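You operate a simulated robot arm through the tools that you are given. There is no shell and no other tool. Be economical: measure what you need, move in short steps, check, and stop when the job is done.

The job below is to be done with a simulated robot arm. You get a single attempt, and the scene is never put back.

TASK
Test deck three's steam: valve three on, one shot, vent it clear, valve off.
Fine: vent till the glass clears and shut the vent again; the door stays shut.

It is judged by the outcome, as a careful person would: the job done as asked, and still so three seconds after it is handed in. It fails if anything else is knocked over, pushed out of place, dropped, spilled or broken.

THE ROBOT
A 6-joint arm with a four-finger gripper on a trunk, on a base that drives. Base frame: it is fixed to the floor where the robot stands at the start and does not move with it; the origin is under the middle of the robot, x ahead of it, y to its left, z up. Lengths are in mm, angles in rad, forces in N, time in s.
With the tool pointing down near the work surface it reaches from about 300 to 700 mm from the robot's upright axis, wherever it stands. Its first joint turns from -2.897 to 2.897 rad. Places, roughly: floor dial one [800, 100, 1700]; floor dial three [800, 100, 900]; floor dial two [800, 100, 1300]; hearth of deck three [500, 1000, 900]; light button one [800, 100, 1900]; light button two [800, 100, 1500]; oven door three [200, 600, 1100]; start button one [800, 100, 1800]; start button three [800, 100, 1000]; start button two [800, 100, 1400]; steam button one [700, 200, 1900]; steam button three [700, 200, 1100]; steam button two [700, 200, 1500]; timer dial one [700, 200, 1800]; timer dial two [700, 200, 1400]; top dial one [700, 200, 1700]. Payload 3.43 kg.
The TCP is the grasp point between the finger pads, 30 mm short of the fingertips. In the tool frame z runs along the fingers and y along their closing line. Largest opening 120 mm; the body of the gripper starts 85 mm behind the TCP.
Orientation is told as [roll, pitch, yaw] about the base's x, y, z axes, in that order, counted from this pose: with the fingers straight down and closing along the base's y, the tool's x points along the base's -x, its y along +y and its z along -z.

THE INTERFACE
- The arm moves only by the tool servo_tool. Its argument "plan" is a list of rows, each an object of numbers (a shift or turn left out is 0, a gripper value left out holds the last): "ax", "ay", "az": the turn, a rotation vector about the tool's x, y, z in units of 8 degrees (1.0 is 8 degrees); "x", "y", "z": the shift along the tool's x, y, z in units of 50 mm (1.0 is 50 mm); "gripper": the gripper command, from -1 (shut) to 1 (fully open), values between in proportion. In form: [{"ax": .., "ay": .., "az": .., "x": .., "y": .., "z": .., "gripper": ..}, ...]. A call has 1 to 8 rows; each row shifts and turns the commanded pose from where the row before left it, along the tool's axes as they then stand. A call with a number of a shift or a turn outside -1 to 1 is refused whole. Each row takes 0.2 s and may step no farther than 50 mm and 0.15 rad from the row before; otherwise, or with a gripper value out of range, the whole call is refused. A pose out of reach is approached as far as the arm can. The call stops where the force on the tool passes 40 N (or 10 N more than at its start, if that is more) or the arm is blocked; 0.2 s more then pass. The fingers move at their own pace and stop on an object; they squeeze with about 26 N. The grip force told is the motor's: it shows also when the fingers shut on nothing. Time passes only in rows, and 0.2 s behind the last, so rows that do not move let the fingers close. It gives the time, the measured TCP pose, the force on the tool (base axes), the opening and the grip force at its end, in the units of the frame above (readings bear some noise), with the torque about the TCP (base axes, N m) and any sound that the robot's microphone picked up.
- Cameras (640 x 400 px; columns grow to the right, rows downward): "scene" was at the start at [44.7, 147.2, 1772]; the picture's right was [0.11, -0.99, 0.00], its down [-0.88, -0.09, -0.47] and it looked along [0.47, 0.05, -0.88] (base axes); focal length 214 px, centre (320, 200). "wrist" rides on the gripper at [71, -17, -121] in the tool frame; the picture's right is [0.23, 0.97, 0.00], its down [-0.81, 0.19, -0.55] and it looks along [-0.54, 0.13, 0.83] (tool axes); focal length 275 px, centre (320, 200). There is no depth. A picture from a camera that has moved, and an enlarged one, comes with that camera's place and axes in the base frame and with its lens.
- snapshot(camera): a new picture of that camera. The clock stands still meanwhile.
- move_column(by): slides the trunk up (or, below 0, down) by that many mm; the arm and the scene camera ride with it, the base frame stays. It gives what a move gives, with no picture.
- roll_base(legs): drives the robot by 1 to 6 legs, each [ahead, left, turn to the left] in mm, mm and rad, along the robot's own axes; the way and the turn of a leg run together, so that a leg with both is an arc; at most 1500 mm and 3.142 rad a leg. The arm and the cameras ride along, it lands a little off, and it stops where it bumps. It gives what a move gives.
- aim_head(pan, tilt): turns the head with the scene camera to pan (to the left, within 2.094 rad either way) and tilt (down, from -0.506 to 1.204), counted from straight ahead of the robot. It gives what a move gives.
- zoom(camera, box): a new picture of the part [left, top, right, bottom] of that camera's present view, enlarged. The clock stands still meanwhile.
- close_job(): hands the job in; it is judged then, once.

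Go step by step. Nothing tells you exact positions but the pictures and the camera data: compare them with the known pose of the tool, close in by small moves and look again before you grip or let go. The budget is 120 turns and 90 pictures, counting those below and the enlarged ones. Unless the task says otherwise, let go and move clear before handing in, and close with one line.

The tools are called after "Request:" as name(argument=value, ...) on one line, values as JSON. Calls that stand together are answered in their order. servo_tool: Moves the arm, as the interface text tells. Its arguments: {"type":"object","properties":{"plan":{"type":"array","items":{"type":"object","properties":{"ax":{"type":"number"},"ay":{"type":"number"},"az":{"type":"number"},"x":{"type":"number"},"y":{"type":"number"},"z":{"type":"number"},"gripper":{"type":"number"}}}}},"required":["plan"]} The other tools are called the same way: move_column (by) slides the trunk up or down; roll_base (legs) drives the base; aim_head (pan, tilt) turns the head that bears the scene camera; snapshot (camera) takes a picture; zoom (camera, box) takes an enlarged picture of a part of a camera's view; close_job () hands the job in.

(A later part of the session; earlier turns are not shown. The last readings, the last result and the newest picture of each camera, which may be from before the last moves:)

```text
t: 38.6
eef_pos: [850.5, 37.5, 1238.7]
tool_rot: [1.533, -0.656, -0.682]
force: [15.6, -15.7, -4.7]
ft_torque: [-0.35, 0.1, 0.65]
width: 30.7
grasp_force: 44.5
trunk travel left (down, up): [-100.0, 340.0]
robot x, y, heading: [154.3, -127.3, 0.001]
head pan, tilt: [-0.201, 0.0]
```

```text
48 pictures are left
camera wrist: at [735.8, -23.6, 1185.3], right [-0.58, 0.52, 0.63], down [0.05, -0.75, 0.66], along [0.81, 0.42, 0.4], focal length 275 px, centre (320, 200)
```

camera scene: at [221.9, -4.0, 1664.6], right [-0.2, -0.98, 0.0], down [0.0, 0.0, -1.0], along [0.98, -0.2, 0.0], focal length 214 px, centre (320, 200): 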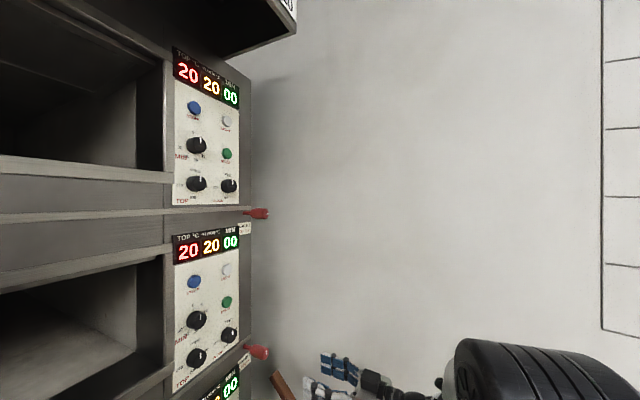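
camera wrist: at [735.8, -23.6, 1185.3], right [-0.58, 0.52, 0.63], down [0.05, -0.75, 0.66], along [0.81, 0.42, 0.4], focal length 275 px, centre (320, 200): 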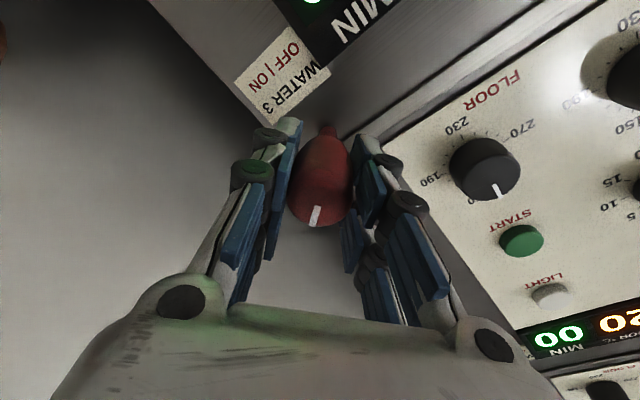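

The mark is turning with the gripper. I'll relieve the side load and finish the turn.

Request:
servo_tool(plan=[{"x": -0.06, "y": -0.05}, {"az": 0.9}, {"az": 0.9}, {"az": 0.9}, {"az": 0.9}, {"az": 0.9}])

Request:
snapshot(camera="wrist")

Request:
zoom(camera="scene", box=[200, 300, 360, 400])

```text
t: 40.0
eef_pos: [852.3, 39.0, 1235.2]
tool_rot: [1.534, -0.027, -0.701]
force: [-7.2, -12.0, -33.7]
ft_torque: [-0.46, 0.11, 1.09]
width: 30.2
grasp_force: 45.3
trunk travel left (down, up): [-100.0, 340.0]
robot x, y, heading: [149.7, -127.8, 0.002]
head pan, tilt: [-0.201, 0.0]
```

```text
47 pictures are left
camera wrist: at [718.8, -8.0, 1220.9], right [-0.17, 0.19, 0.97], down [0.26, -0.94, 0.23], along [0.95, 0.29, 0.11], focal length 275 px, centre (320, 200)
```

wrist: 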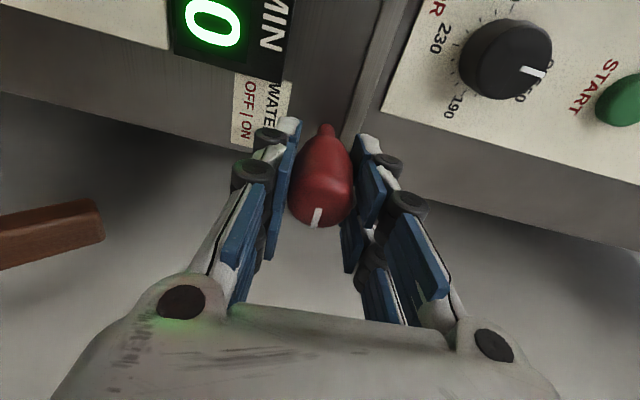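

```text
4.00 times, centred on (280, 350) of scene
camera zoom: at [224.3, -5.5, 1664.4], right [-0.2, -0.98, 0.0], down [0.0, 0.0, -1.0], along [0.98, -0.2, 0.0], focal length 858 px, centre (480, -400)
```

zoom: 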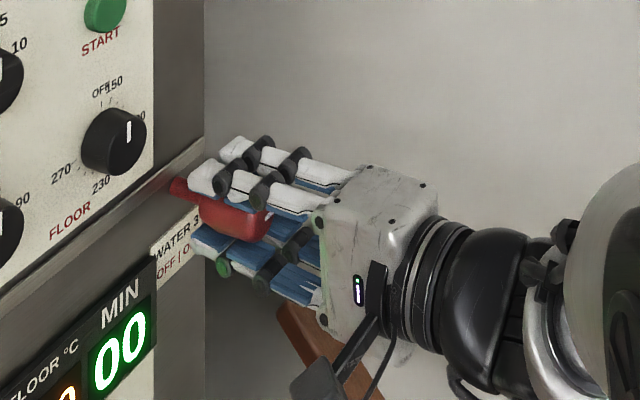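

The mark now points right, so the valve is ON. I'll relieve the vertical load, open, and back off.

Request:
servo_tool(plan=[{"y": -0.1}, {"gripper": 0.1}, {}, {}, {"z": -0.9}, {"z": -0.9}, {"z": -0.9}])

Request:
snapshot(camera="wrist")

Request:
zoom(camera="scene", box=[200, 300, 360, 400])

```text
t: 41.6
eef_pos: [760.3, -67.4, 1244.3]
tool_rot: [1.545, -0.035, -0.699]
force: [0.4, -0.4, 0.0]
ft_torque: [-0.02, 0.0, -0.01]
width: 65.8
grasp_force: 0.1
trunk travel left (down, up): [-100.0, 340.0]
robot x, y, heading: [153.3, -127.5, -0.002]
head pan, tilt: [-0.201, 0.0]
```

```text
45 pictures are left
camera wrist: at [629.0, -113.2, 1225.9], right [-0.19, 0.19, 0.96], down [0.26, -0.94, 0.23], along [0.95, 0.3, 0.12], focal length 275 px, centre (320, 200)
```

wrist: 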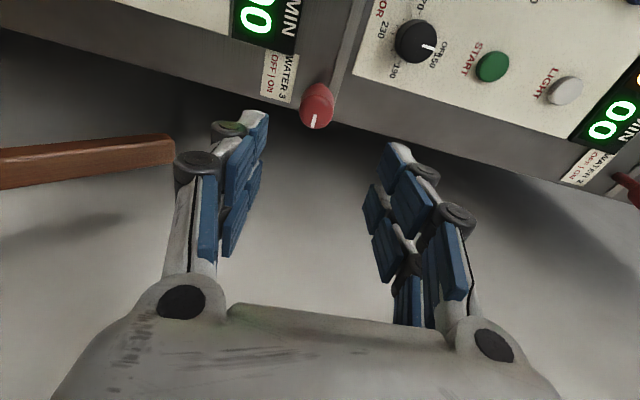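

```text
4.00 times, centred on (280, 350) of scene
camera zoom: at [221.0, -4.7, 1664.8], right [-0.2, -0.98, 0.0], down [0.0, 0.0, -1.0], along [0.98, -0.2, 0.0], focal length 858 px, centre (480, -400)
```

zoom: 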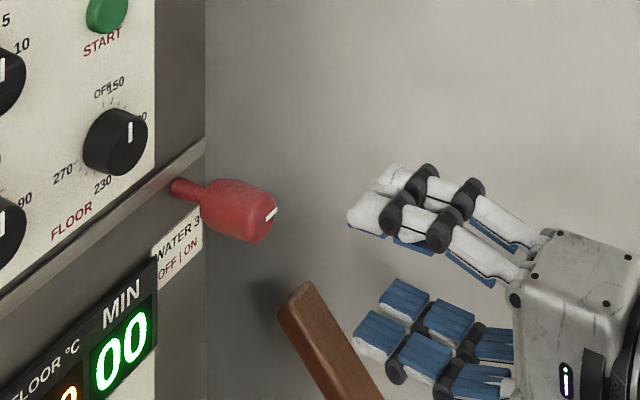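

Valve three is ON and its mark matches "right". Next is the steam button: I'll close the fingers, move left and then down in front of it, and look.

Request:
servo_tool(plan=[{"x": 0.8, "gripper": -1}, {"x": 0.8}, {"x": 0.8}, {"x": 0.81}, {"y": -0.8}, {"y": -0.8}, {"y": -0.8}, {"y": -0.72}])

Request:
snapshot(camera="wrist")

Request:
aim_head(pan=-0.2, tilt=0.6)

Request:
snapshot(camera="scene")

```text
t: 43.4
eef_pos: [641.6, 31.5, 1077.4]
tool_rot: [1.545, -0.037, -0.701]
force: [-0.6, 0.8, 0.0]
ft_torque: [0.02, 0.0, 0.01]
width: 0.0
grasp_force: 26.2
trunk travel left (down, up): [-100.0, 340.0]
robot x, y, heading: [155.8, -129.6, -0.001]
head pan, tilt: [-0.201, 0.0]
```

```text
43 pictures are left
camera wrist: at [509.3, -15.3, 1061.1], right [-0.19, 0.19, 0.96], down [0.26, -0.94, 0.24], along [0.95, 0.3, 0.12], focal length 275 px, centre (320, 200)
```

wrist: 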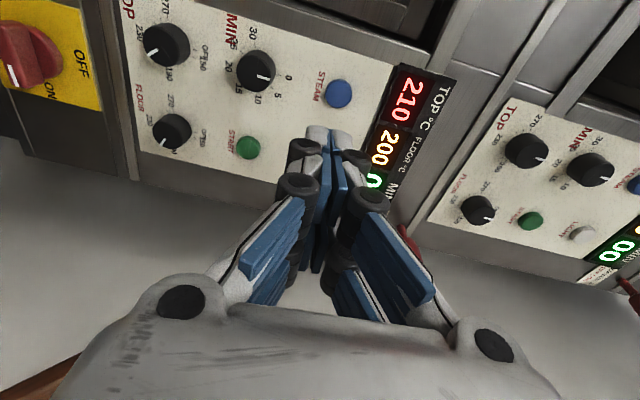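

```text
t: 44.4
eef_pos: [640.2, 32.1, 1077.9]
tool_rot: [1.545, -0.034, -0.7]
force: [-0.5, 0.8, -0.1]
ft_torque: [0.03, 0.0, -0.03]
width: 0.1
grasp_force: 26.0
trunk travel left (down, up): [-100.0, 340.0]
robot x, y, heading: [153.4, -127.7, 0.001]
head pan, tilt: [-0.201, 0.6]
```

```text
42 pictures are left
camera scene: at [220.2, -3.7, 1609.5], right [-0.2, -0.98, 0.0], down [-0.55, 0.11, -0.83], along [0.81, -0.16, -0.56], focal length 214 px, centre (320, 200)
```

scene: 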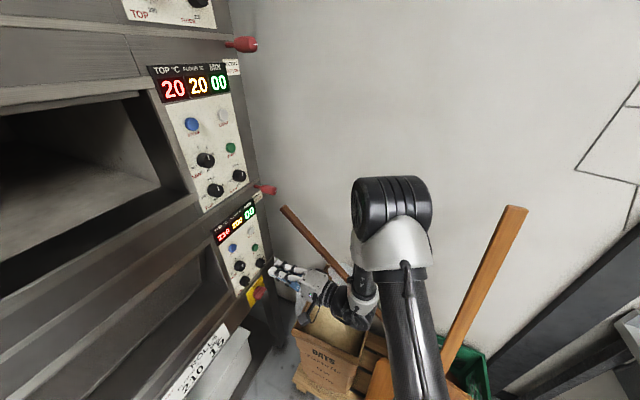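

The steam button is about 187 mm ahead, 9 mm left and roughly 12 mm up. I'll align with it and advance 110 mm.

Request:
servo_tool(plan=[{"x": 0.18, "y": 0.29}, {"z": 0.75}, {"z": 0.75}, {"z": 0.7}])

Request:
snapshot(camera="wrist")

Request:
zoom(camera="scene", box=[190, 190, 318, 270])

```text
t: 45.4
eef_pos: [706.6, 120.8, 1089.6]
tool_rot: [1.543, -0.035, -0.7]
force: [0.2, 0.2, 0.4]
ft_torque: [0.01, 0.01, 0.02]
width: 0.0
grasp_force: 25.8
trunk travel left (down, up): [-100.0, 340.0]
robot x, y, heading: [148.3, -128.7, -0.001]
head pan, tilt: [-0.201, 0.6]
```

```text
41 pictures are left
camera wrist: at [574.3, 75.0, 1073.0], right [-0.18, 0.19, 0.96], down [0.26, -0.94, 0.23], along [0.95, 0.3, 0.12], focal length 275 px, centre (320, 200)
```

wrist: 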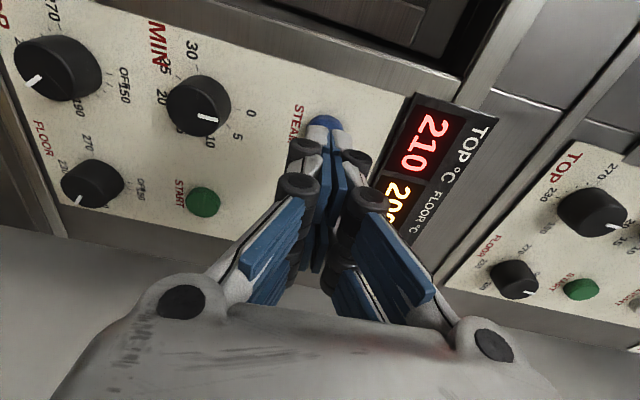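

```text
5.00 times, centred on (254, 230) of scene
camera zoom: at [220.5, -3.2, 1609.3], right [-0.2, -0.98, 0.0], down [-0.55, 0.11, -0.82], along [0.81, -0.16, -0.57], focal length 1072 px, centre (650, 50)
```

zoom: 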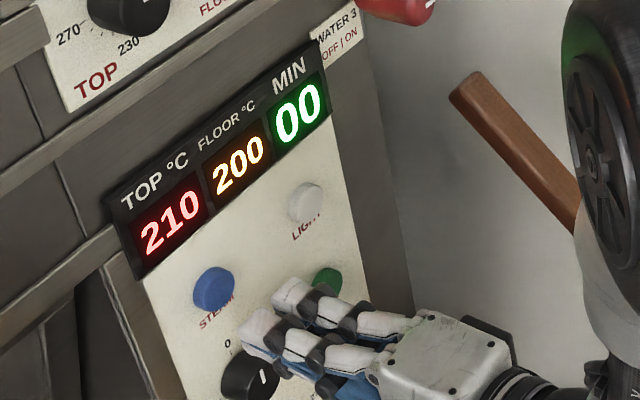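

The fingertips are in line, with about 45 mm to go. I'll approach another 32 mm and check.

Request:
servo_tool(plan=[{"z": 0.4}, {"z": 0.24}])

Request:
snapshot(camera="wrist")

Request:
zoom(camera="scene", box=[190, 210, 286, 270])

```text
t: 46.0
eef_pos: [728.5, 149.2, 1087.6]
tool_rot: [1.542, -0.035, -0.703]
force: [0.2, 0.2, 0.0]
ft_torque: [0.0, -0.03, 0.0]
width: 0.2
grasp_force: 25.6
trunk travel left (down, up): [-100.0, 340.0]
robot x, y, heading: [154.7, -125.3, 0.003]
head pan, tilt: [-0.201, 0.6]
```

```text
39 pictures are left
camera wrist: at [596.8, 101.9, 1071.8], right [-0.18, 0.19, 0.96], down [0.26, -0.94, 0.23], along [0.95, 0.29, 0.12], focal length 275 px, centre (320, 200)
```

wrist: 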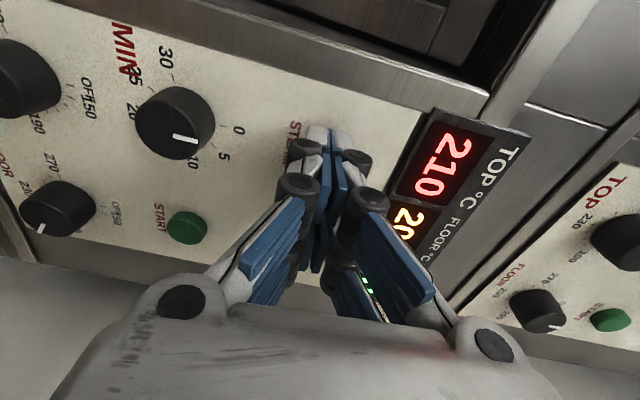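

```text
6.67 times, centred on (238, 240) of scene
camera zoom: at [220.3, -3.5, 1609.4], right [-0.2, -0.98, 0.0], down [-0.55, 0.11, -0.83], along [0.81, -0.16, -0.56], focal length 1430 px, centre (867, -67)
```

zoom: 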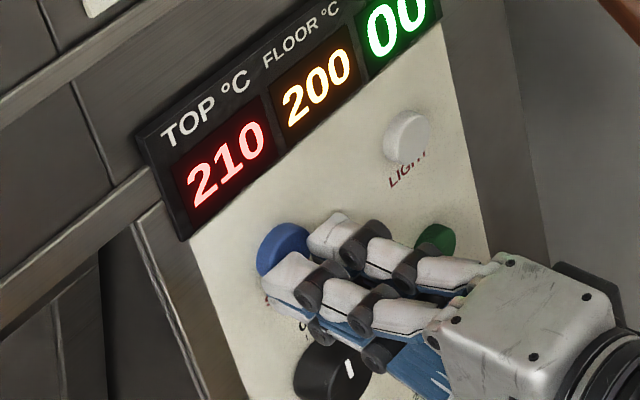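

The tips are lined up on the blue button. I'll press in small steps.

Request:
servo_tool(plan=[{"z": 0.1}, {"z": 0.1}, {"z": 0.08}])

```text
t: 46.8
eef_pos: [733.4, 156.8, 1087.5]
tool_rot: [1.543, -0.032, -0.702]
force: [-12.3, -11.9, -2.3]
ft_torque: [-0.11, -0.05, 0.27]
width: 6.0
grasp_force: 33.7
trunk travel left (down, up): [-100.0, 340.0]
robot x, y, heading: [152.2, -125.9, -0.003]
head pan, tilt: [-0.201, 0.6]
heard: click
```

I heard a click with 17 N of contact, so the button registered. I'll back straight off and look.

Request:
servo_tool(plan=[{"z": -0.4}, {"z": -0.8}, {"z": -0.9}, {"z": -0.9}])

Request:
snapshot(camera="scene")

Request:
snapshot(camera="wrist")

```text
t: 47.8
eef_pos: [638.8, 42.0, 1089.9]
tool_rot: [1.544, -0.035, -0.7]
force: [-0.6, 0.9, 0.4]
ft_torque: [0.0, 0.01, -0.02]
width: 0.0
grasp_force: 33.2
trunk travel left (down, up): [-100.0, 340.0]
robot x, y, heading: [156.8, -123.6, 0.003]
head pan, tilt: [-0.201, 0.6]
```

```text
37 pictures are left
camera scene: at [219.9, -4.5, 1609.5], right [-0.2, -0.98, 0.0], down [-0.55, 0.11, -0.83], along [0.81, -0.16, -0.56], focal length 214 px, centre (320, 200)
```

scene: 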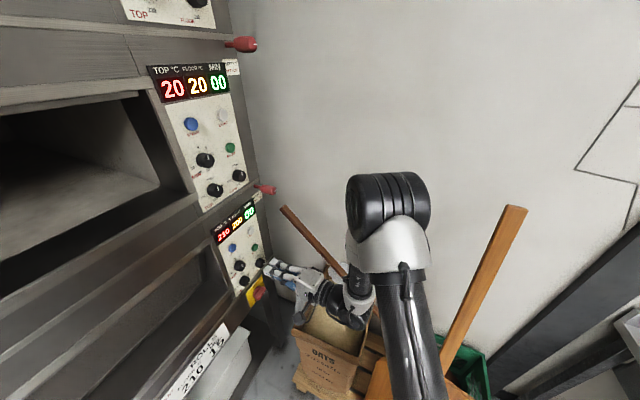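

```text
36 pictures are left
camera wrist: at [506.8, -4.0, 1072.7], right [-0.19, 0.19, 0.96], down [0.26, -0.94, 0.23], along [0.95, 0.29, 0.12], focal length 275 px, centre (320, 200)
```

wrist: 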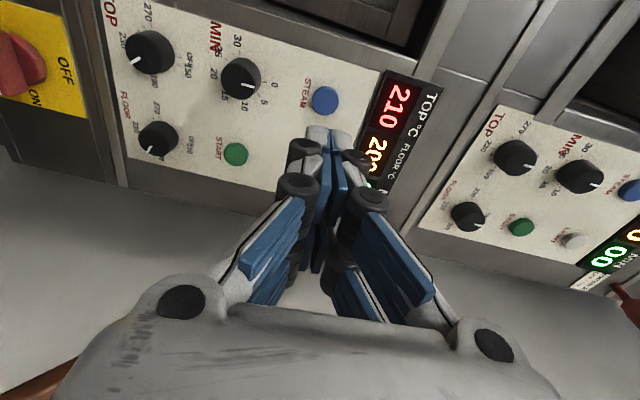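

The steam shot has been fired. The vent lever is at the far left end of the oven, so before driving there I'll look that way for obstacles and check the deck-three glass.

Request:
aim_head(pan=1.7, tilt=0.75)

Request:
snapshot(camera="scene")

```text
t: 49.7
eef_pos: [639.4, 42.9, 1090.0]
tool_rot: [1.544, -0.034, -0.7]
force: [0.2, 0.7, 0.1]
ft_torque: [-0.01, 0.01, -0.01]
width: 0.0
grasp_force: 33.3
trunk travel left (down, up): [-100.0, 340.0]
robot x, y, heading: [152.9, -126.1, 0.003]
head pan, tilt: [1.7, 0.75]
```

```text
35 pictures are left
camera scene: at [122.8, 95.9, 1596.6], right [0.99, 0.13, 0.0], down [0.09, -0.68, -0.73], along [-0.1, 0.73, -0.68], focal length 214 px, centre (320, 200)
```

scene: 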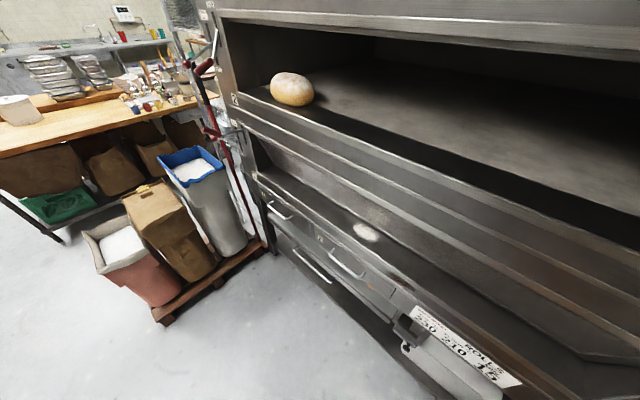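

The floor is clear along the oven, and a pallet with bins starts near its left end. I'll drive parallel to the front, stopping well short of the pallet.

Request:
roll_base(legs=[[-603, 526, 0]])

Request:
snapshot(camera="scene")

```text
t: 54.0
eef_pos: [37.6, 564.8, 1089.2]
tool_rot: [1.545, -0.035, -0.695]
force: [-0.7, 0.3, -0.7]
ft_torque: [-0.03, -0.02, -0.03]
width: 0.1
grasp_force: 33.4
trunk travel left (down, up): [-100.0, 340.0]
robot x, y, heading: [-442.8, 390.2, 0.009]
head pan, tilt: [1.7, 0.75]
```

```text
34 pictures are left
camera scene: at [-478.9, 612.7, 1596.5], right [0.99, 0.14, 0.0], down [0.09, -0.68, -0.73], along [-0.1, 0.72, -0.68], focal length 214 px, centre (320, 200)
```

scene: 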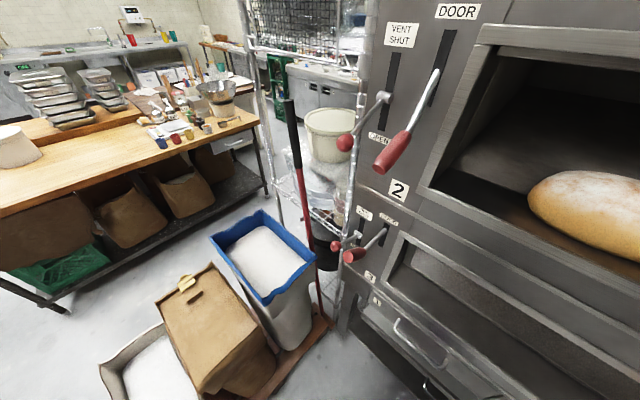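

I have a good view of the levers now. I'll zoom in on deck three's vent and door levers and the glass.

Request:
zoom(camera="scene", box=[290, 190, 418, 270])

Request:
zoom(camera="scene", box=[360, 200, 640, 375])

```text
5.00 times, centred on (354, 230) of scene
camera zoom: at [-478.9, 612.7, 1596.5], right [0.99, 0.14, 0.0], down [0.09, -0.68, -0.73], along [-0.1, 0.72, -0.68], focal length 1072 px, centre (150, 50)
```

zoom: 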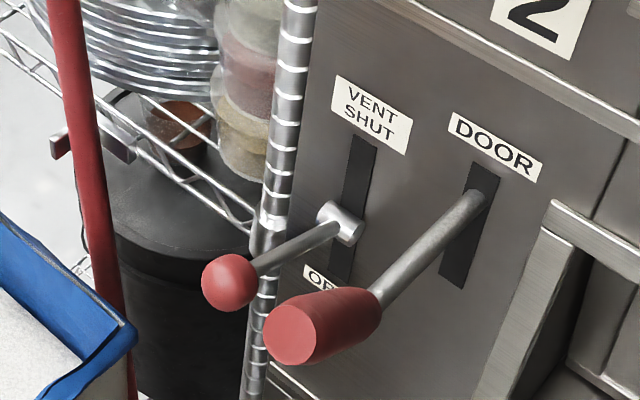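

```text
2.29 times, centred on (500, 288) of scene
camera zoom: at [-478.9, 612.7, 1596.5], right [0.99, 0.14, 0.0], down [0.09, -0.68, -0.73], along [-0.1, 0.72, -0.68], focal length 490 px, centre (-91, 0)
```

zoom: 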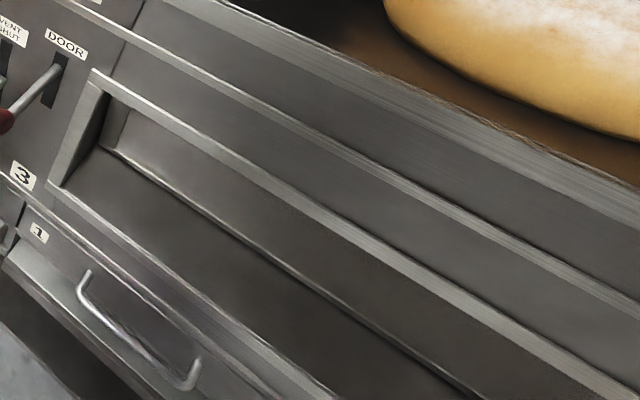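

Deck three's vent ball is near (-485, 1029, 1001), with its rod tilted up (SHUT). The door lever sticks out farther, about 94 mm to its right. I'll retract away from the oven and slide left in stages.

Request:
servo_tool(plan=[{"z": -0.9}, {"z": -0.9}, {"z": -0.9}, {"x": 0.95}, {"x": 0.95}, {"x": 0.95}, {"x": 0.95}, {"x": 0.95}])

Request:
servo_tool(plan=[{"x": 0.9}, {"x": 0.9}, {"x": 0.9}, {"x": 0.9}, {"x": 0.9}])

Request:
snapshot(camera="scene")

Request:
snapshot(camera="wrist")

```text
t: 55.8
eef_pos: [-83.4, 545.5, 979.4]
tool_rot: [1.563, -0.067, -0.694]
force: [0.6, 0.1, 0.2]
ft_torque: [-0.01, -0.01, -0.02]
width: 0.0
grasp_force: 32.9
out of reach, approached as far as the arm can: row 3, 4, 5, 6, 7, 8
trunk travel left (down, up): [-100.0, 340.0]
robot x, y, heading: [-448.3, 388.9, 0.003]
head pan, tilt: [1.7, 0.75]
```

```text
t: 56.5
eef_pos: [-84.3, 566.9, 943.0]
tool_rot: [1.675, -0.233, -0.705]
force: [-0.3, 1.2, -0.3]
ft_torque: [-0.01, 0.0, -0.03]
width: 0.0
grasp_force: 33.4
out of reach, approached as far as the arm can: row 1, 2, 3
trunk travel left (down, up): [-100.0, 340.0]
robot x, y, heading: [-446.0, 390.9, 0.01]
head pan, tilt: [1.7, 0.75]
stopped in row 3: the arm was blocked; the commanded pose is now the measured one
```

```text
31 pictures are left
camera scene: at [-478.5, 613.7, 1596.4], right [0.99, 0.14, 0.0], down [0.09, -0.68, -0.73], along [-0.1, 0.72, -0.68], focal length 214 px, centre (320, 200)
```

scene: 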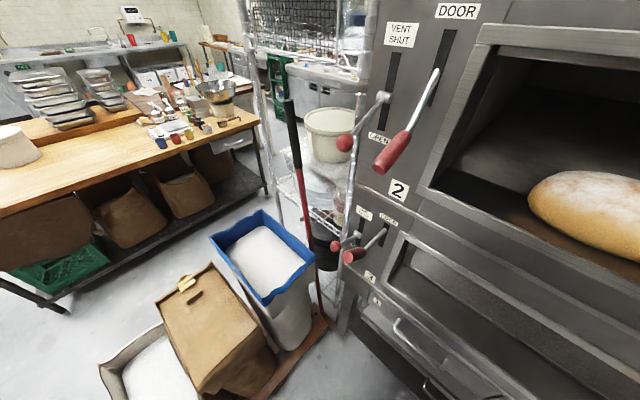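

```text
30 pictures are left
camera wrist: at [-207.8, 517.4, 898.0], right [-0.41, 0.21, 0.89], down [0.21, -0.93, 0.32], along [0.89, 0.31, 0.33], focal length 275 px, centre (320, 200)
```

wrist: 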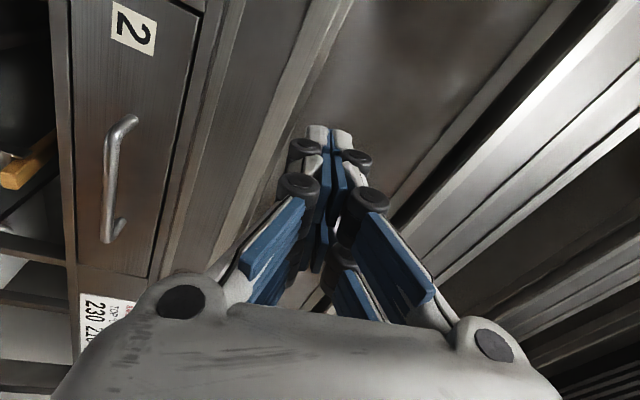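

The arm got boxed in against the robot's own body. I'll back the base off a little and turn it left so the lever sits in front of the arm.

Request:
roll_base(legs=[[0, -100, 0], [0, 0, 1.2]])

Request:
aim_head(pan=0.5, tilt=0.75)

Request:
snapshot(camera="scene")

```text
t: 60.5
eef_pos: [-464.7, 694.3, 944.1]
tool_rot: [1.674, -0.233, 0.461]
force: [-0.1, 0.3, 0.6]
ft_torque: [-0.02, -0.01, 0.0]
width: 0.0
grasp_force: 33.4
trunk travel left (down, up): [-100.0, 340.0]
robot x, y, heading: [-445.6, 289.7, 1.176]
head pan, tilt: [1.7, 0.75]
```

```text
t: 61.9
eef_pos: [-464.7, 693.6, 941.9]
tool_rot: [1.673, -0.231, 0.461]
force: [0.3, -0.9, 0.0]
ft_torque: [0.03, -0.02, 0.04]
width: 0.0
grasp_force: 33.5
trunk travel left (down, up): [-100.0, 340.0]
robot x, y, heading: [-442.0, 289.2, 1.176]
head pan, tilt: [0.499, 0.75]
```

```text
29 pictures are left
camera scene: at [-590.9, 408.7, 1596.6], right [0.99, 0.1, 0.0], down [0.07, -0.68, -0.73], along [-0.08, 0.73, -0.68], focal length 214 px, centre (320, 200)
```

scene: 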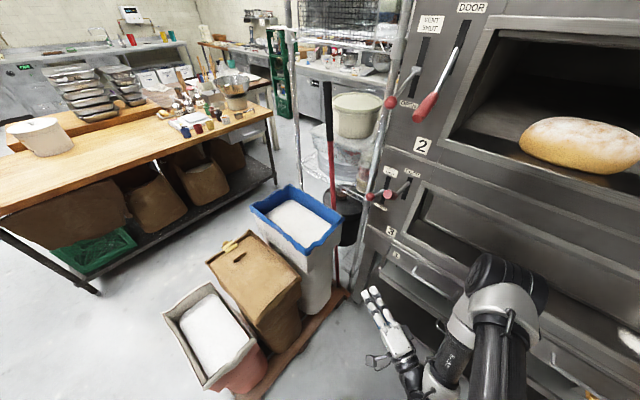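

That worked. I'll zoom in on the deck-three levers from this second viewpoint to triangulate the ball.

Request:
zoom(camera="scene", box=[330, 150, 458, 230])

Request:
zoom(camera="scene", box=[340, 160, 640, 350])

```text
5.00 times, centred on (394, 190) of scene
camera zoom: at [-590.9, 408.7, 1596.6], right [0.99, 0.1, 0.0], down [0.07, -0.68, -0.73], along [-0.08, 0.73, -0.68], focal length 1072 px, centre (-50, 250)
```

zoom: 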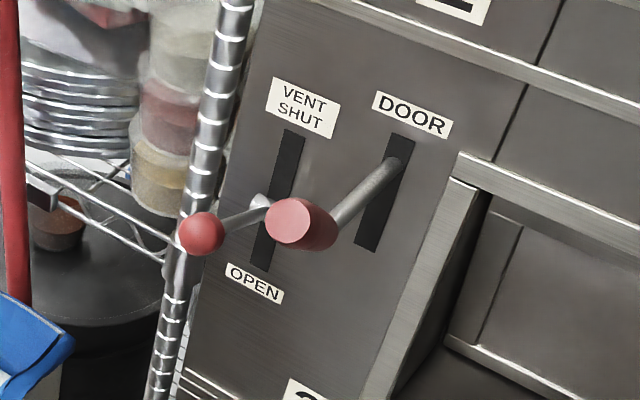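

```text
2.11 times, centred on (490, 255) of scene
camera zoom: at [-590.9, 408.7, 1596.6], right [0.99, 0.1, 0.0], down [0.07, -0.68, -0.73], along [-0.08, 0.73, -0.68], focal length 452 px, centre (-38, 84)
```

zoom: 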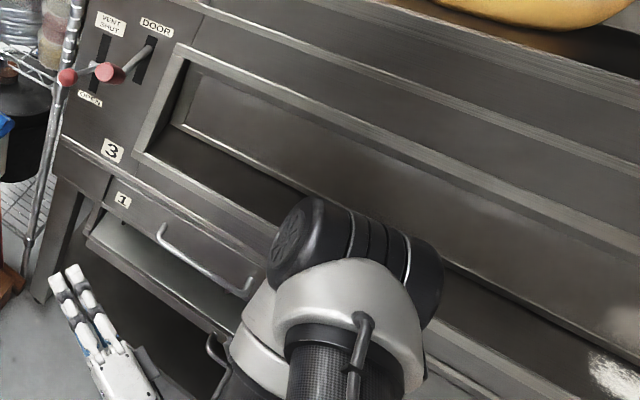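

Corrected by triangulation: the vent ball is at about (-485, 931, 1140) and the door handle's end at (-456, 852, 1222). The front's true normal is about (0.583, 0.812). I'll raise the trunk 200, move forward, and turn the tool to face the oven.

Request:
move_column(by=200)

Request:
servo_tool(plan=[{"z": 0.65}, {"z": 0.65}, {"z": 0.65}, {"ay": -0.95}, {"ay": -0.95}, {"ay": -0.95}, {"ay": -0.95}])

Request:
servo_tool(plan=[{"ay": -0.95}, {"ay": -0.95}, {"ay": -0.95}, {"ay": -0.95}])

Request:
snapshot(camera="wrist")

```text
t: 64.1
eef_pos: [-464.7, 694.0, 1143.4]
tool_rot: [1.674, -0.232, 0.459]
force: [0.1, -0.5, -0.1]
ft_torque: [-0.03, 0.02, 0.0]
width: 0.0
grasp_force: 33.1
trunk travel left (down, up): [-300.0, 140.0]
robot x, y, heading: [-444.9, 291.9, 1.18]
head pan, tilt: [0.499, 0.75]
```

```text
t: 65.7
eef_pos: [-483.8, 846.4, 1165.1]
tool_rot: [1.727, -0.196, 0.2]
force: [0.1, -0.6, 0.2]
ft_torque: [-0.03, 0.04, -0.03]
width: 0.0
grasp_force: 33.2
out of reach, approached as far as the arm can: row 1, 4, 5, 6, 7
trunk travel left (down, up): [-300.0, 140.0]
robot x, y, heading: [-451.0, 286.5, 1.177]
head pan, tilt: [0.499, 0.75]
```

```text
t: 66.6
eef_pos: [-464.4, 848.7, 1161.9]
tool_rot: [1.722, -0.184, 0.173]
force: [-10.9, -3.6, -6.4]
ft_torque: [-0.07, -0.09, 0.23]
width: 0.2
grasp_force: 33.6
out of reach, approached as far as the arm can: row 1, 2, 3, 4
trunk travel left (down, up): [-300.0, 140.0]
robot x, y, heading: [-448.4, 295.4, 1.177]
head pan, tilt: [0.499, 0.75]
stopped in row 4: the force on the tool passed its limit at 41 N (the readings are from after the stop); the commanded pose is now the measured one
```

```text
26 pictures are left
camera wrist: at [-507.1, 723.3, 1114.3], right [-0.37, -0.21, 0.9], down [0.87, -0.43, 0.25], along [0.34, 0.88, 0.35], focal length 275 px, centre (320, 200)
```

wrist: 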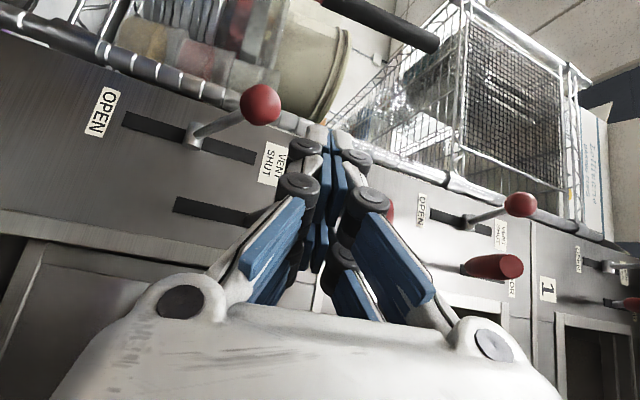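

The tool touched something, probably the door handle on its right. I'll back straight off to the left and rear, then look.

Request:
servo_tool(plan=[{"x": 0.2, "z": -0.2}, {"z": -0.8, "x": 0.2}, {"z": -0.8}])

Request:
zoom(camera="scene", box=[300, 150, 556, 350])

Request:
snapshot(camera="wrist")

```text
t: 67.4
eef_pos: [-453.2, 842.8, 1162.4]
tool_rot: [1.721, -0.187, 0.168]
force: [-1.7, -4.0, -4.2]
ft_torque: [-0.08, 0.06, 0.0]
width: 0.0
grasp_force: 33.2
out of reach, approached as far as the arm can: row 1, 2, 3
trunk travel left (down, up): [-300.0, 140.0]
robot x, y, heading: [-448.7, 287.7, 1.184]
head pan, tilt: [0.499, 0.75]
```

```text
2.00 times, centred on (428, 250) of scene
camera zoom: at [-590.4, 407.4, 1796.7], right [0.99, 0.11, 0.0], down [0.07, -0.68, -0.73], along [-0.08, 0.73, -0.68], focal length 429 px, centre (104, 100)
```

zoom: 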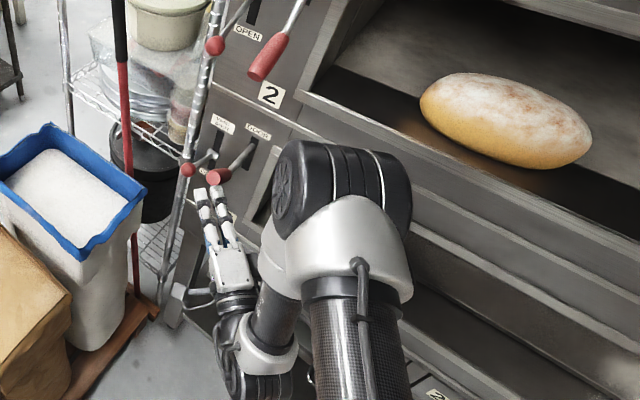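

```text
24 pictures are left
camera wrist: at [-495.5, 717.8, 1115.0], right [-0.38, -0.21, 0.9], down [0.86, -0.44, 0.26], along [0.34, 0.87, 0.34], focal length 275 px, centre (320, 200)
```

wrist: 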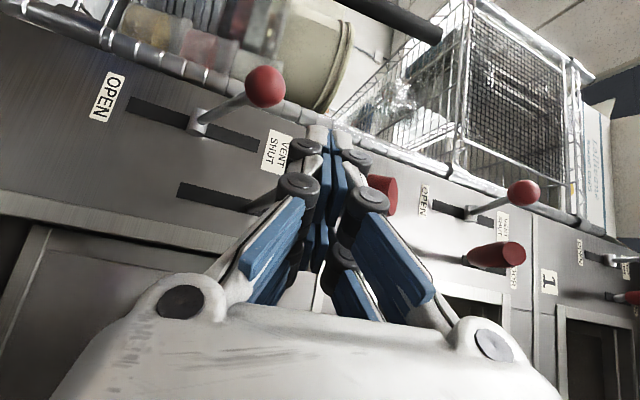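

The door handle sits right above the fingers and the arm is folded tight. I'll drive straight back to give it room, and then unfold.

Request:
roll_base(legs=[[-200, 0, 0]])

Request:
servo_tool(plan=[{"ay": -0.5}, {"ay": -0.9}, {"ay": -0.9}, {"ay": -0.9}])

```text
t: 68.9
eef_pos: [-530.0, 664.8, 1161.7]
tool_rot: [1.72, -0.186, 0.173]
force: [-0.3, 0.4, 0.9]
ft_torque: [-0.01, -0.01, -0.06]
width: 0.0
grasp_force: 33.7
trunk travel left (down, up): [-300.0, 140.0]
robot x, y, heading: [-520.2, 109.4, 1.181]
head pan, tilt: [0.499, 0.75]
```

```text
t: 69.9
eef_pos: [-511.1, 672.7, 1165.0]
tool_rot: [1.73, -0.178, 0.118]
force: [0.3, -0.4, -0.8]
ft_torque: [0.02, 0.03, -0.01]
width: 0.0
grasp_force: 32.9
out of reach, approached as far as the arm can: row 1, 2, 3, 4
trunk travel left (down, up): [-300.0, 140.0]
robot x, y, heading: [-518.1, 112.4, 1.184]
head pan, tilt: [0.499, 0.75]
```

It's still at the limit. I'll try extending forward to see whether the arm catches up with the commanded turn.

Request:
servo_tool(plan=[{"z": 0.9}, {"z": 0.9}, {"z": 0.9}])

```text
t: 70.7
eef_pos: [-494.9, 795.8, 1183.2]
tool_rot: [1.728, -0.179, 0.128]
force: [-0.2, -0.1, 0.0]
ft_torque: [0.01, 0.03, 0.01]
width: 0.0
grasp_force: 33.1
out of reach, approached as far as the arm can: row 1, 2, 3
trunk travel left (down, up): [-300.0, 140.0]
robot x, y, heading: [-522.8, 109.1, 1.185]
head pan, tilt: [0.499, 0.75]
```

The tool heading can't go below about 10° left of the arm's azimuth. I'll accept a heading near 90° with the base shifted left, and roll the gripper so its body lies flat under the door handle.

Request:
servo_tool(plan=[{"ay": 0.9}, {"ay": 0.9}, {"ay": 0.9}, {"az": -0.95}, {"az": -0.95}, {"az": -0.95}, {"az": -0.95}, {"az": -0.95}])

Request:
servo_tool(plan=[{"az": -0.95}, {"az": -0.95}, {"az": -0.95}, {"az": -0.95}, {"az": -0.95}, {"az": -0.95}, {"gripper": 0.2}, {}])

Request:
roll_base(legs=[[41, 177, 0]])

Request:
snapshot(camera="wrist")

```text
t: 72.5
eef_pos: [-493.1, 797.9, 1185.8]
tool_rot: [1.698, -0.887, 0.419]
force: [-0.4, 0.0, 0.2]
ft_torque: [-0.02, 0.0, -0.03]
width: 0.1
grasp_force: 33.4
trunk travel left (down, up): [-300.0, 140.0]
robot x, y, heading: [-520.3, 111.5, 1.184]
head pan, tilt: [0.499, 0.75]
```

```text
t: 74.3
eef_pos: [-483.8, 814.7, 1188.9]
tool_rot: [-2.216, -1.438, -1.976]
force: [0.4, 0.8, -0.1]
ft_torque: [-0.01, 0.0, 0.01]
width: 42.3
grasp_force: 0.1
out of reach, approached as far as the arm can: row 6
trunk travel left (down, up): [-300.0, 140.0]
robot x, y, heading: [-519.0, 111.7, 1.18]
head pan, tilt: [0.499, 0.75]
```

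```text
t: 75.9
eef_pos: [-637.8, 920.6, 1187.3]
tool_rot: [-2.211, -1.441, -1.979]
force: [-0.8, 0.5, 0.6]
ft_torque: [0.01, 0.01, 0.02]
width: 72.0
grasp_force: 0.1
trunk travel left (down, up): [-300.0, 140.0]
robot x, y, heading: [-670.7, 213.8, 1.186]
head pan, tilt: [0.499, 0.75]
```

```text
23 pictures are left
camera wrist: at [-558.9, 833.0, 1109.6], right [-0.83, -0.45, -0.33], down [0.07, -0.67, 0.74], along [-0.55, 0.59, 0.59], focal length 275 px, centre (320, 200)
```

wrist: 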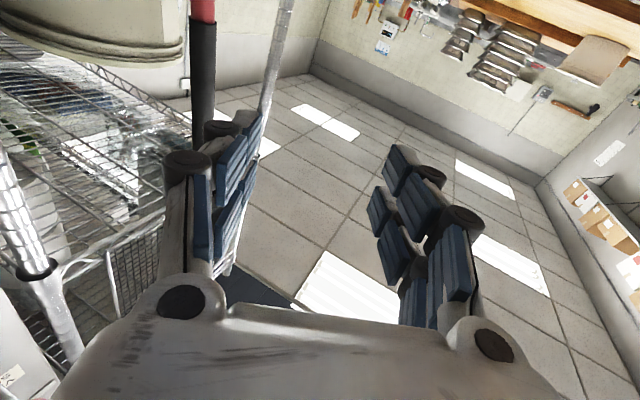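

The tool now heads about 120° with the camera underneath, which is the roll I want. I'll drop to the ball's height, back off, shift right, and yaw toward 90°.

Request:
servo_tool(plan=[{"x": 0.52}, {"x": 0.52}, {"z": -0.8}, {"z": -0.8}, {"z": -0.8}, {"z": -0.8}, {"y": -0.8}, {"y": -0.8}])

Request:
servo_tool(plan=[{"ax": 0.95}, {"ax": 0.95}, {"ax": 0.95}, {"ax": 0.9}])

Request:
snapshot(camera="wrist")

```text
t: 77.7
eef_pos: [-450.9, 887.8, 1135.4]
tool_rot: [-2.183, -1.449, -2.003]
force: [-13.8, 1.6, -23.4]
ft_torque: [-0.17, 0.11, 0.16]
width: 69.9
grasp_force: 0.0
out of reach, approached as far as the arm can: row 3, 4, 5, 6
trunk travel left (down, up): [-300.0, 140.0]
robot x, y, heading: [-672.8, 214.1, 1.19]
head pan, tilt: [0.499, 0.75]
```

```text
t: 78.7
eef_pos: [-412.1, 915.4, 1147.5]
tool_rot: [-2.881, -1.439, -1.827]
force: [0.5, -0.3, -0.1]
ft_torque: [0.0, -0.01, -0.02]
width: 80.0
grasp_force: 0.4
out of reach, approached as far as the arm can: row 3, 4
trunk travel left (down, up): [-300.0, 140.0]
robot x, y, heading: [-673.6, 214.9, 1.187]
head pan, tilt: [0.499, 0.75]
```

```text
22 pictures are left
camera wrist: at [-391.7, 805.6, 1060.9], right [-0.96, 0.03, -0.26], down [-0.21, -0.65, 0.73], along [-0.15, 0.76, 0.64], focal length 275 px, centre (320, 200)
```

wrist: 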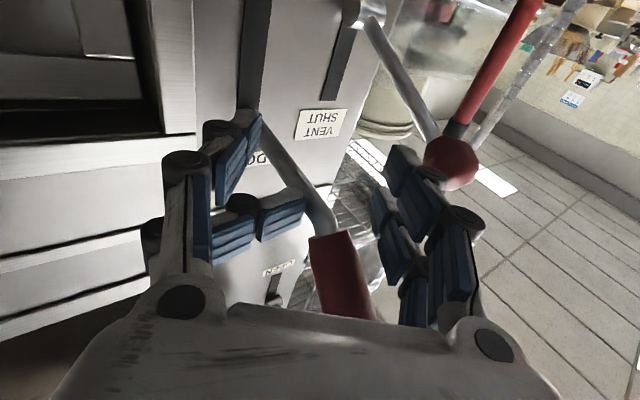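

The gripper slid right and is now around the door lever, with the vent ball just outside it. I'll look with the scene camera before I extract it.

Request:
zoom(camera="scene", box=[340, 150, 596, 310])

```text
2.50 times, centred on (468, 230) of scene
camera zoom: at [-816.9, 333.3, 1796.7], right [0.99, 0.11, 0.0], down [0.08, -0.68, -0.73], along [-0.08, 0.73, -0.68], focal length 536 px, centre (-50, 125)
```

zoom: 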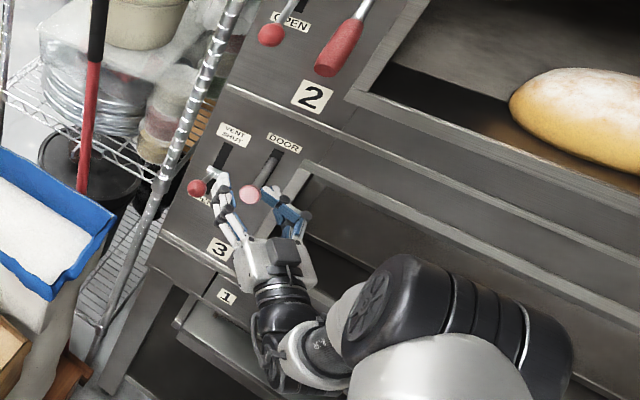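

The handle end sits above the fingers and both levers are still in their original positions. I'll lower slightly and back the base straight out, then drop the trunk and raise the arm for a better posture.

Request:
move_column(by=-15)

Request:
roll_base(legs=[[-139, -56, 0]])

Request:
zoom(camera="scene", box=[340, 120, 596, 280])

```text
t: 79.3
eef_pos: [-414.1, 916.0, 1129.0]
tool_rot: [-2.889, -1.445, -1.816]
force: [0.2, 1.0, 0.4]
ft_torque: [0.01, 0.01, -0.02]
width: 73.9
grasp_force: 0.5
trunk travel left (down, up): [-285.0, 155.0]
robot x, y, heading: [-670.6, 215.7, 1.186]
head pan, tilt: [0.499, 0.75]
```

```text
t: 80.7
eef_pos: [-411.3, 763.4, 1129.0]
tool_rot: [-2.89, -1.445, -1.818]
force: [0.4, 0.5, 1.3]
ft_torque: [-0.05, -0.02, -0.01]
width: 71.9
grasp_force: 0.1
trunk travel left (down, up): [-285.0, 155.0]
robot x, y, heading: [-672.1, 67.1, 1.183]
head pan, tilt: [0.499, 0.75]
```

```text
2.50 times, centred on (468, 200) of scene
camera zoom: at [-816.7, 182.8, 1781.7], right [0.99, 0.11, 0.0], down [0.07, -0.68, -0.73], along [-0.08, 0.73, -0.68], focal length 536 px, centre (-50, 200)
```

zoom: 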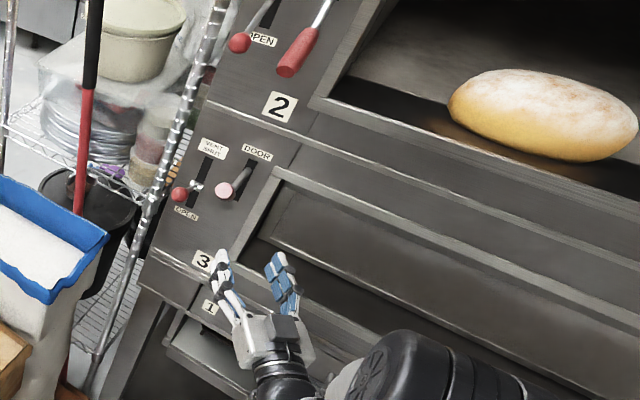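

It's clear and the levers are unmoved. Now I'll lower the trunk 180 mm and raise the arm the same amount.

Request:
move_column(by=-180)

Request:
servo_tool(plan=[{"x": -0.9}, {"x": -0.9}, {"x": -0.9}, {"x": -0.9}])

Request:
servo_tool(plan=[{"ax": 0.5}, {"ax": 0.5}, {}])

```text
t: 82.7
eef_pos: [-412.7, 766.1, 949.1]
tool_rot: [-2.886, -1.445, -1.819]
force: [-0.4, 0.1, -0.5]
ft_torque: [0.0, 0.01, 0.0]
width: 72.0
grasp_force: 0.1
trunk travel left (down, up): [-105.0, 335.0]
robot x, y, heading: [-672.8, 67.8, 1.181]
head pan, tilt: [0.499, 0.75]
```

```text
t: 83.7
eef_pos: [-418.4, 741.8, 1123.3]
tool_rot: [-2.888, -1.445, -1.819]
force: [-0.5, -0.8, 0.3]
ft_torque: [0.03, -0.01, 0.01]
width: 72.2
grasp_force: 0.1
trunk travel left (down, up): [-105.0, 335.0]
robot x, y, heading: [-673.1, 67.6, 1.182]
head pan, tilt: [0.499, 0.75]
```

```text
t: 84.5
eef_pos: [-415.0, 742.4, 1126.5]
tool_rot: [-3.107, -1.447, -1.734]
force: [0.3, -0.1, -0.2]
ft_torque: [0.04, -0.01, -0.04]
width: 71.9
grasp_force: 0.1
trunk travel left (down, up): [-105.0, 335.0]
robot x, y, heading: [-671.5, 64.7, 1.181]
head pan, tilt: [0.499, 0.75]
```

Reach is fine in this posture. I'll keep yawing toward the oven's normal and level the pitch.

Request:
servo_tool(plan=[{"ax": 0.9}, {"ax": 0.9}, {"ax": 0.9}, {"ay": 0.9}])

Request:
snapshot(camera="wrist")

```text
t: 85.5
eef_pos: [-406.3, 747.1, 1131.8]
tool_rot: [1.303, -1.549, 0.08]
force: [-1.1, 0.6, -0.1]
ft_torque: [0.0, -0.01, 0.01]
width: 72.3
grasp_force: 0.0
out of reach, approached as far as the arm can: row 1, 2, 3
trunk travel left (down, up): [-105.0, 335.0]
robot x, y, heading: [-669.2, 64.3, 1.177]
head pan, tilt: [0.499, 0.75]
```

```text
19 pictures are left
camera wrist: at [-414.0, 626.9, 1061.1], right [-0.96, 0.18, -0.21], down [-0.27, -0.51, 0.82], along [0.04, 0.84, 0.54], focal length 275 px, centre (320, 200)
```

wrist: 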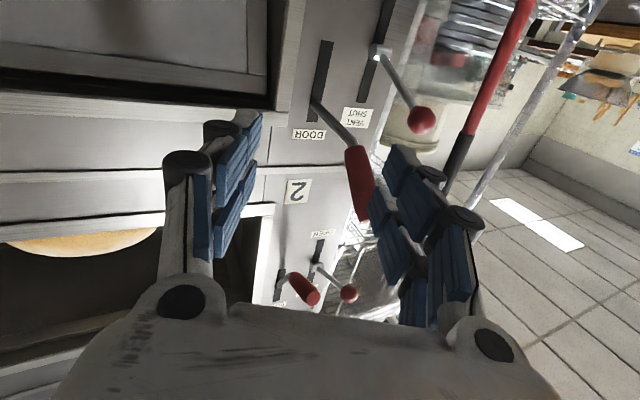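

The heading is limited to about 10° beyond the arm's azimuth, which is acceptable here: the ball is near (-483, 931, 1130) and the door handle end is about 90 mm above it. I'll set the heading to about 88°, shift left and back, and then drive in.

Request:
servo_tool(plan=[{"ax": -0.85}, {"ax": -0.85}, {"ax": -0.85}, {"ax": -0.85}, {"y": 0.9}, {"y": 0.9}, {"z": -0.9}, {"z": -0.9}])

Request:
snapshot(camera="wrist")

```text
t: 87.3
eef_pos: [-463.3, 636.3, 1134.1]
tool_rot: [1.907, -1.55, -0.052]
force: [0.9, -1.0, -0.1]
ft_torque: [-0.01, 0.01, -0.03]
width: 72.2
grasp_force: 0.1
trunk travel left (down, up): [-105.0, 335.0]
robot x, y, heading: [-671.4, 66.7, 1.184]
head pan, tilt: [0.499, 0.75]
```

```text
18 pictures are left
camera wrist: at [-414.5, 526.2, 1061.9], right [-0.94, -0.27, -0.21], down [-0.01, -0.59, 0.81], along [-0.35, 0.76, 0.55], focal length 275 px, centre (320, 200)
```

wrist: 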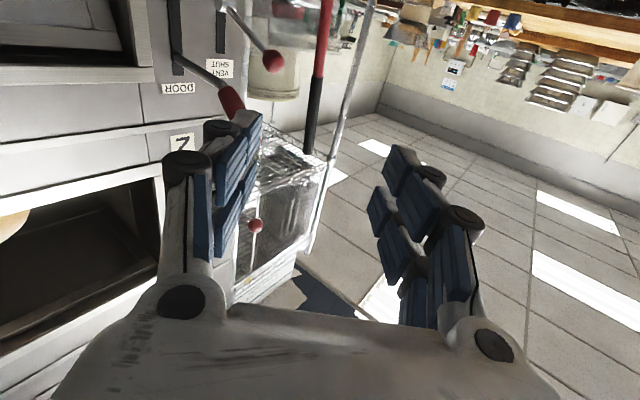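

Heading is 106.6° because commands clamp at the limit, so no compensation was needed. I'll yaw back to about 88°, drive in to about 110 mm short of the ball, and check.

Request:
servo_tool(plan=[{"ax": 0.8}, {"ax": 0.8}, {"ax": 0.7}])

Request:
roll_base(legs=[[150, 92, 0]])

Request:
snapshot(camera="wrist")

```text
t: 88.1
eef_pos: [-466.1, 638.1, 1136.2]
tool_rot: [1.447, -1.543, 0.09]
force: [0.1, 0.2, -0.3]
ft_torque: [0.02, -0.01, 0.01]
width: 72.0
grasp_force: 0.1
trunk travel left (down, up): [-105.0, 335.0]
robot x, y, heading: [-671.2, 68.8, 1.183]
head pan, tilt: [0.499, 0.75]
```

```text
t: 89.5
eef_pos: [-492.1, 809.9, 1135.4]
tool_rot: [1.43, -1.541, 0.101]
force: [-0.2, 0.1, 0.0]
ft_torque: [0.0, 0.0, 0.0]
width: 72.2
grasp_force: 0.1
trunk travel left (down, up): [-105.0, 335.0]
robot x, y, heading: [-699.1, 240.4, 1.176]
head pan, tilt: [0.499, 0.75]
```

```text
17 pictures are left
camera wrist: at [-481.8, 688.1, 1063.6], right [-0.98, 0.04, -0.2], down [-0.19, -0.54, 0.82], along [-0.08, 0.84, 0.54], focal length 275 px, centre (320, 200)
```

wrist: 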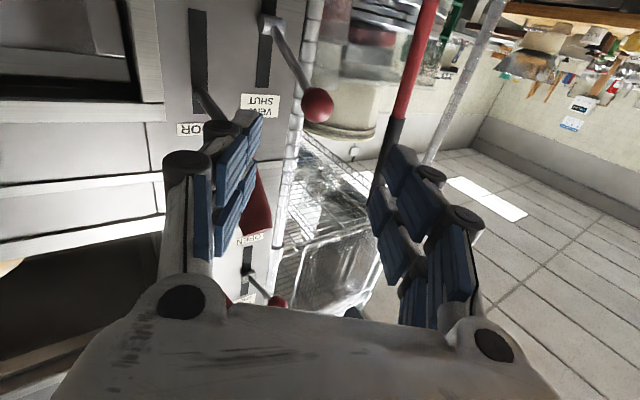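

The ball is centred between the fingers: about 127 mm ahead, 5 mm right and 8 mm down. I'll advance onto it.

Request:
servo_tool(plan=[{"x": 0.16, "y": -0.1}, {"z": 0.8}, {"z": 0.8}, {"z": 0.8}])

Request:
snapshot(camera="wrist")

```text
t: 90.5
eef_pos: [-481.6, 927.8, 1126.1]
tool_rot: [1.41, -1.54, 0.123]
force: [0.8, 0.6, 0.1]
ft_torque: [0.02, 0.02, 0.01]
width: 72.0
grasp_force: 0.2
trunk travel left (down, up): [-105.0, 335.0]
robot x, y, heading: [-701.8, 240.3, 1.177]
head pan, tilt: [0.499, 0.75]
```

```text
16 pictures are left
camera wrist: at [-471.2, 807.1, 1054.6], right [-0.98, 0.04, -0.2], down [-0.19, -0.54, 0.82], along [-0.08, 0.84, 0.54], focal length 275 px, centre (320, 200)
```

wrist: 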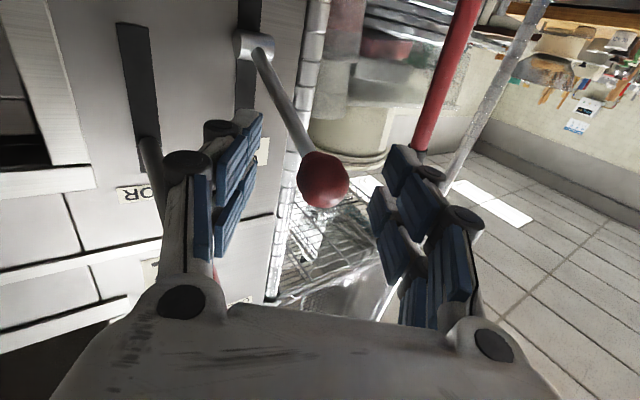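

The ball sits between the pads. Because the rod angles off to the right, I'll back up about 9 mm so only the ball is pinched, then close.

Request:
servo_tool(plan=[{"z": -0.18}, {"gripper": -1}, {}, {}, {}, {}, {}])

Request:
snapshot(camera="wrist")

```text
t: 92.2
eef_pos: [-483.6, 918.7, 1128.2]
tool_rot: [1.453, -1.542, 0.08]
force: [-5.2, 1.1, 0.7]
ft_torque: [-0.03, 0.03, 0.17]
width: 25.3
grasp_force: 45.0
trunk travel left (down, up): [-105.0, 335.0]
robot x, y, heading: [-700.4, 237.4, 1.179]
head pan, tilt: [0.499, 0.75]
```

```text
15 pictures are left
camera wrist: at [-473.0, 798.0, 1056.0], right [-0.98, 0.04, -0.2], down [-0.19, -0.54, 0.82], along [-0.08, 0.84, 0.54], focal length 275 px, centre (320, 200)
```

wrist: 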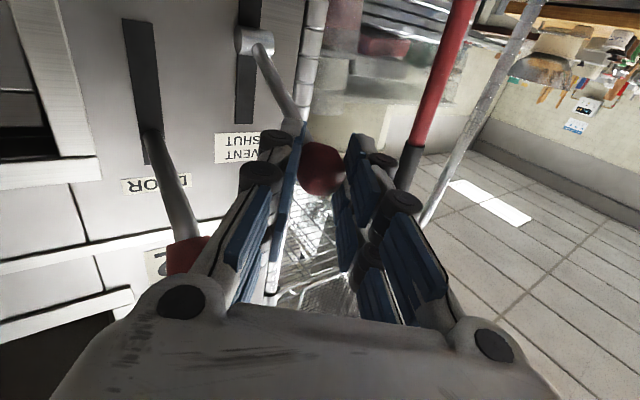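

The ball is gripped. The pivot is about 50 mm below and 85 mm behind it, so I'll swing the lever down along its arc, half the travel first.

Request:
servo_tool(plan=[{"x": 0.34, "y": 0.09, "z": -0.13}, {"x": 0.33, "y": 0.05, "z": -0.07}, {"x": 0.34, "y": 0.02, "z": -0.02}])

```text
t: 93.0
eef_pos: [-489.8, 908.3, 1078.0]
tool_rot: [1.514, -1.541, 0.013]
force: [14.2, 10.7, 7.2]
ft_torque: [1.11, -0.11, -0.29]
width: 25.9
grasp_force: 45.0
trunk travel left (down, up): [-105.0, 335.0]
robot x, y, heading: [-702.7, 240.3, 1.172]
head pan, tilt: [0.499, 0.75]
```

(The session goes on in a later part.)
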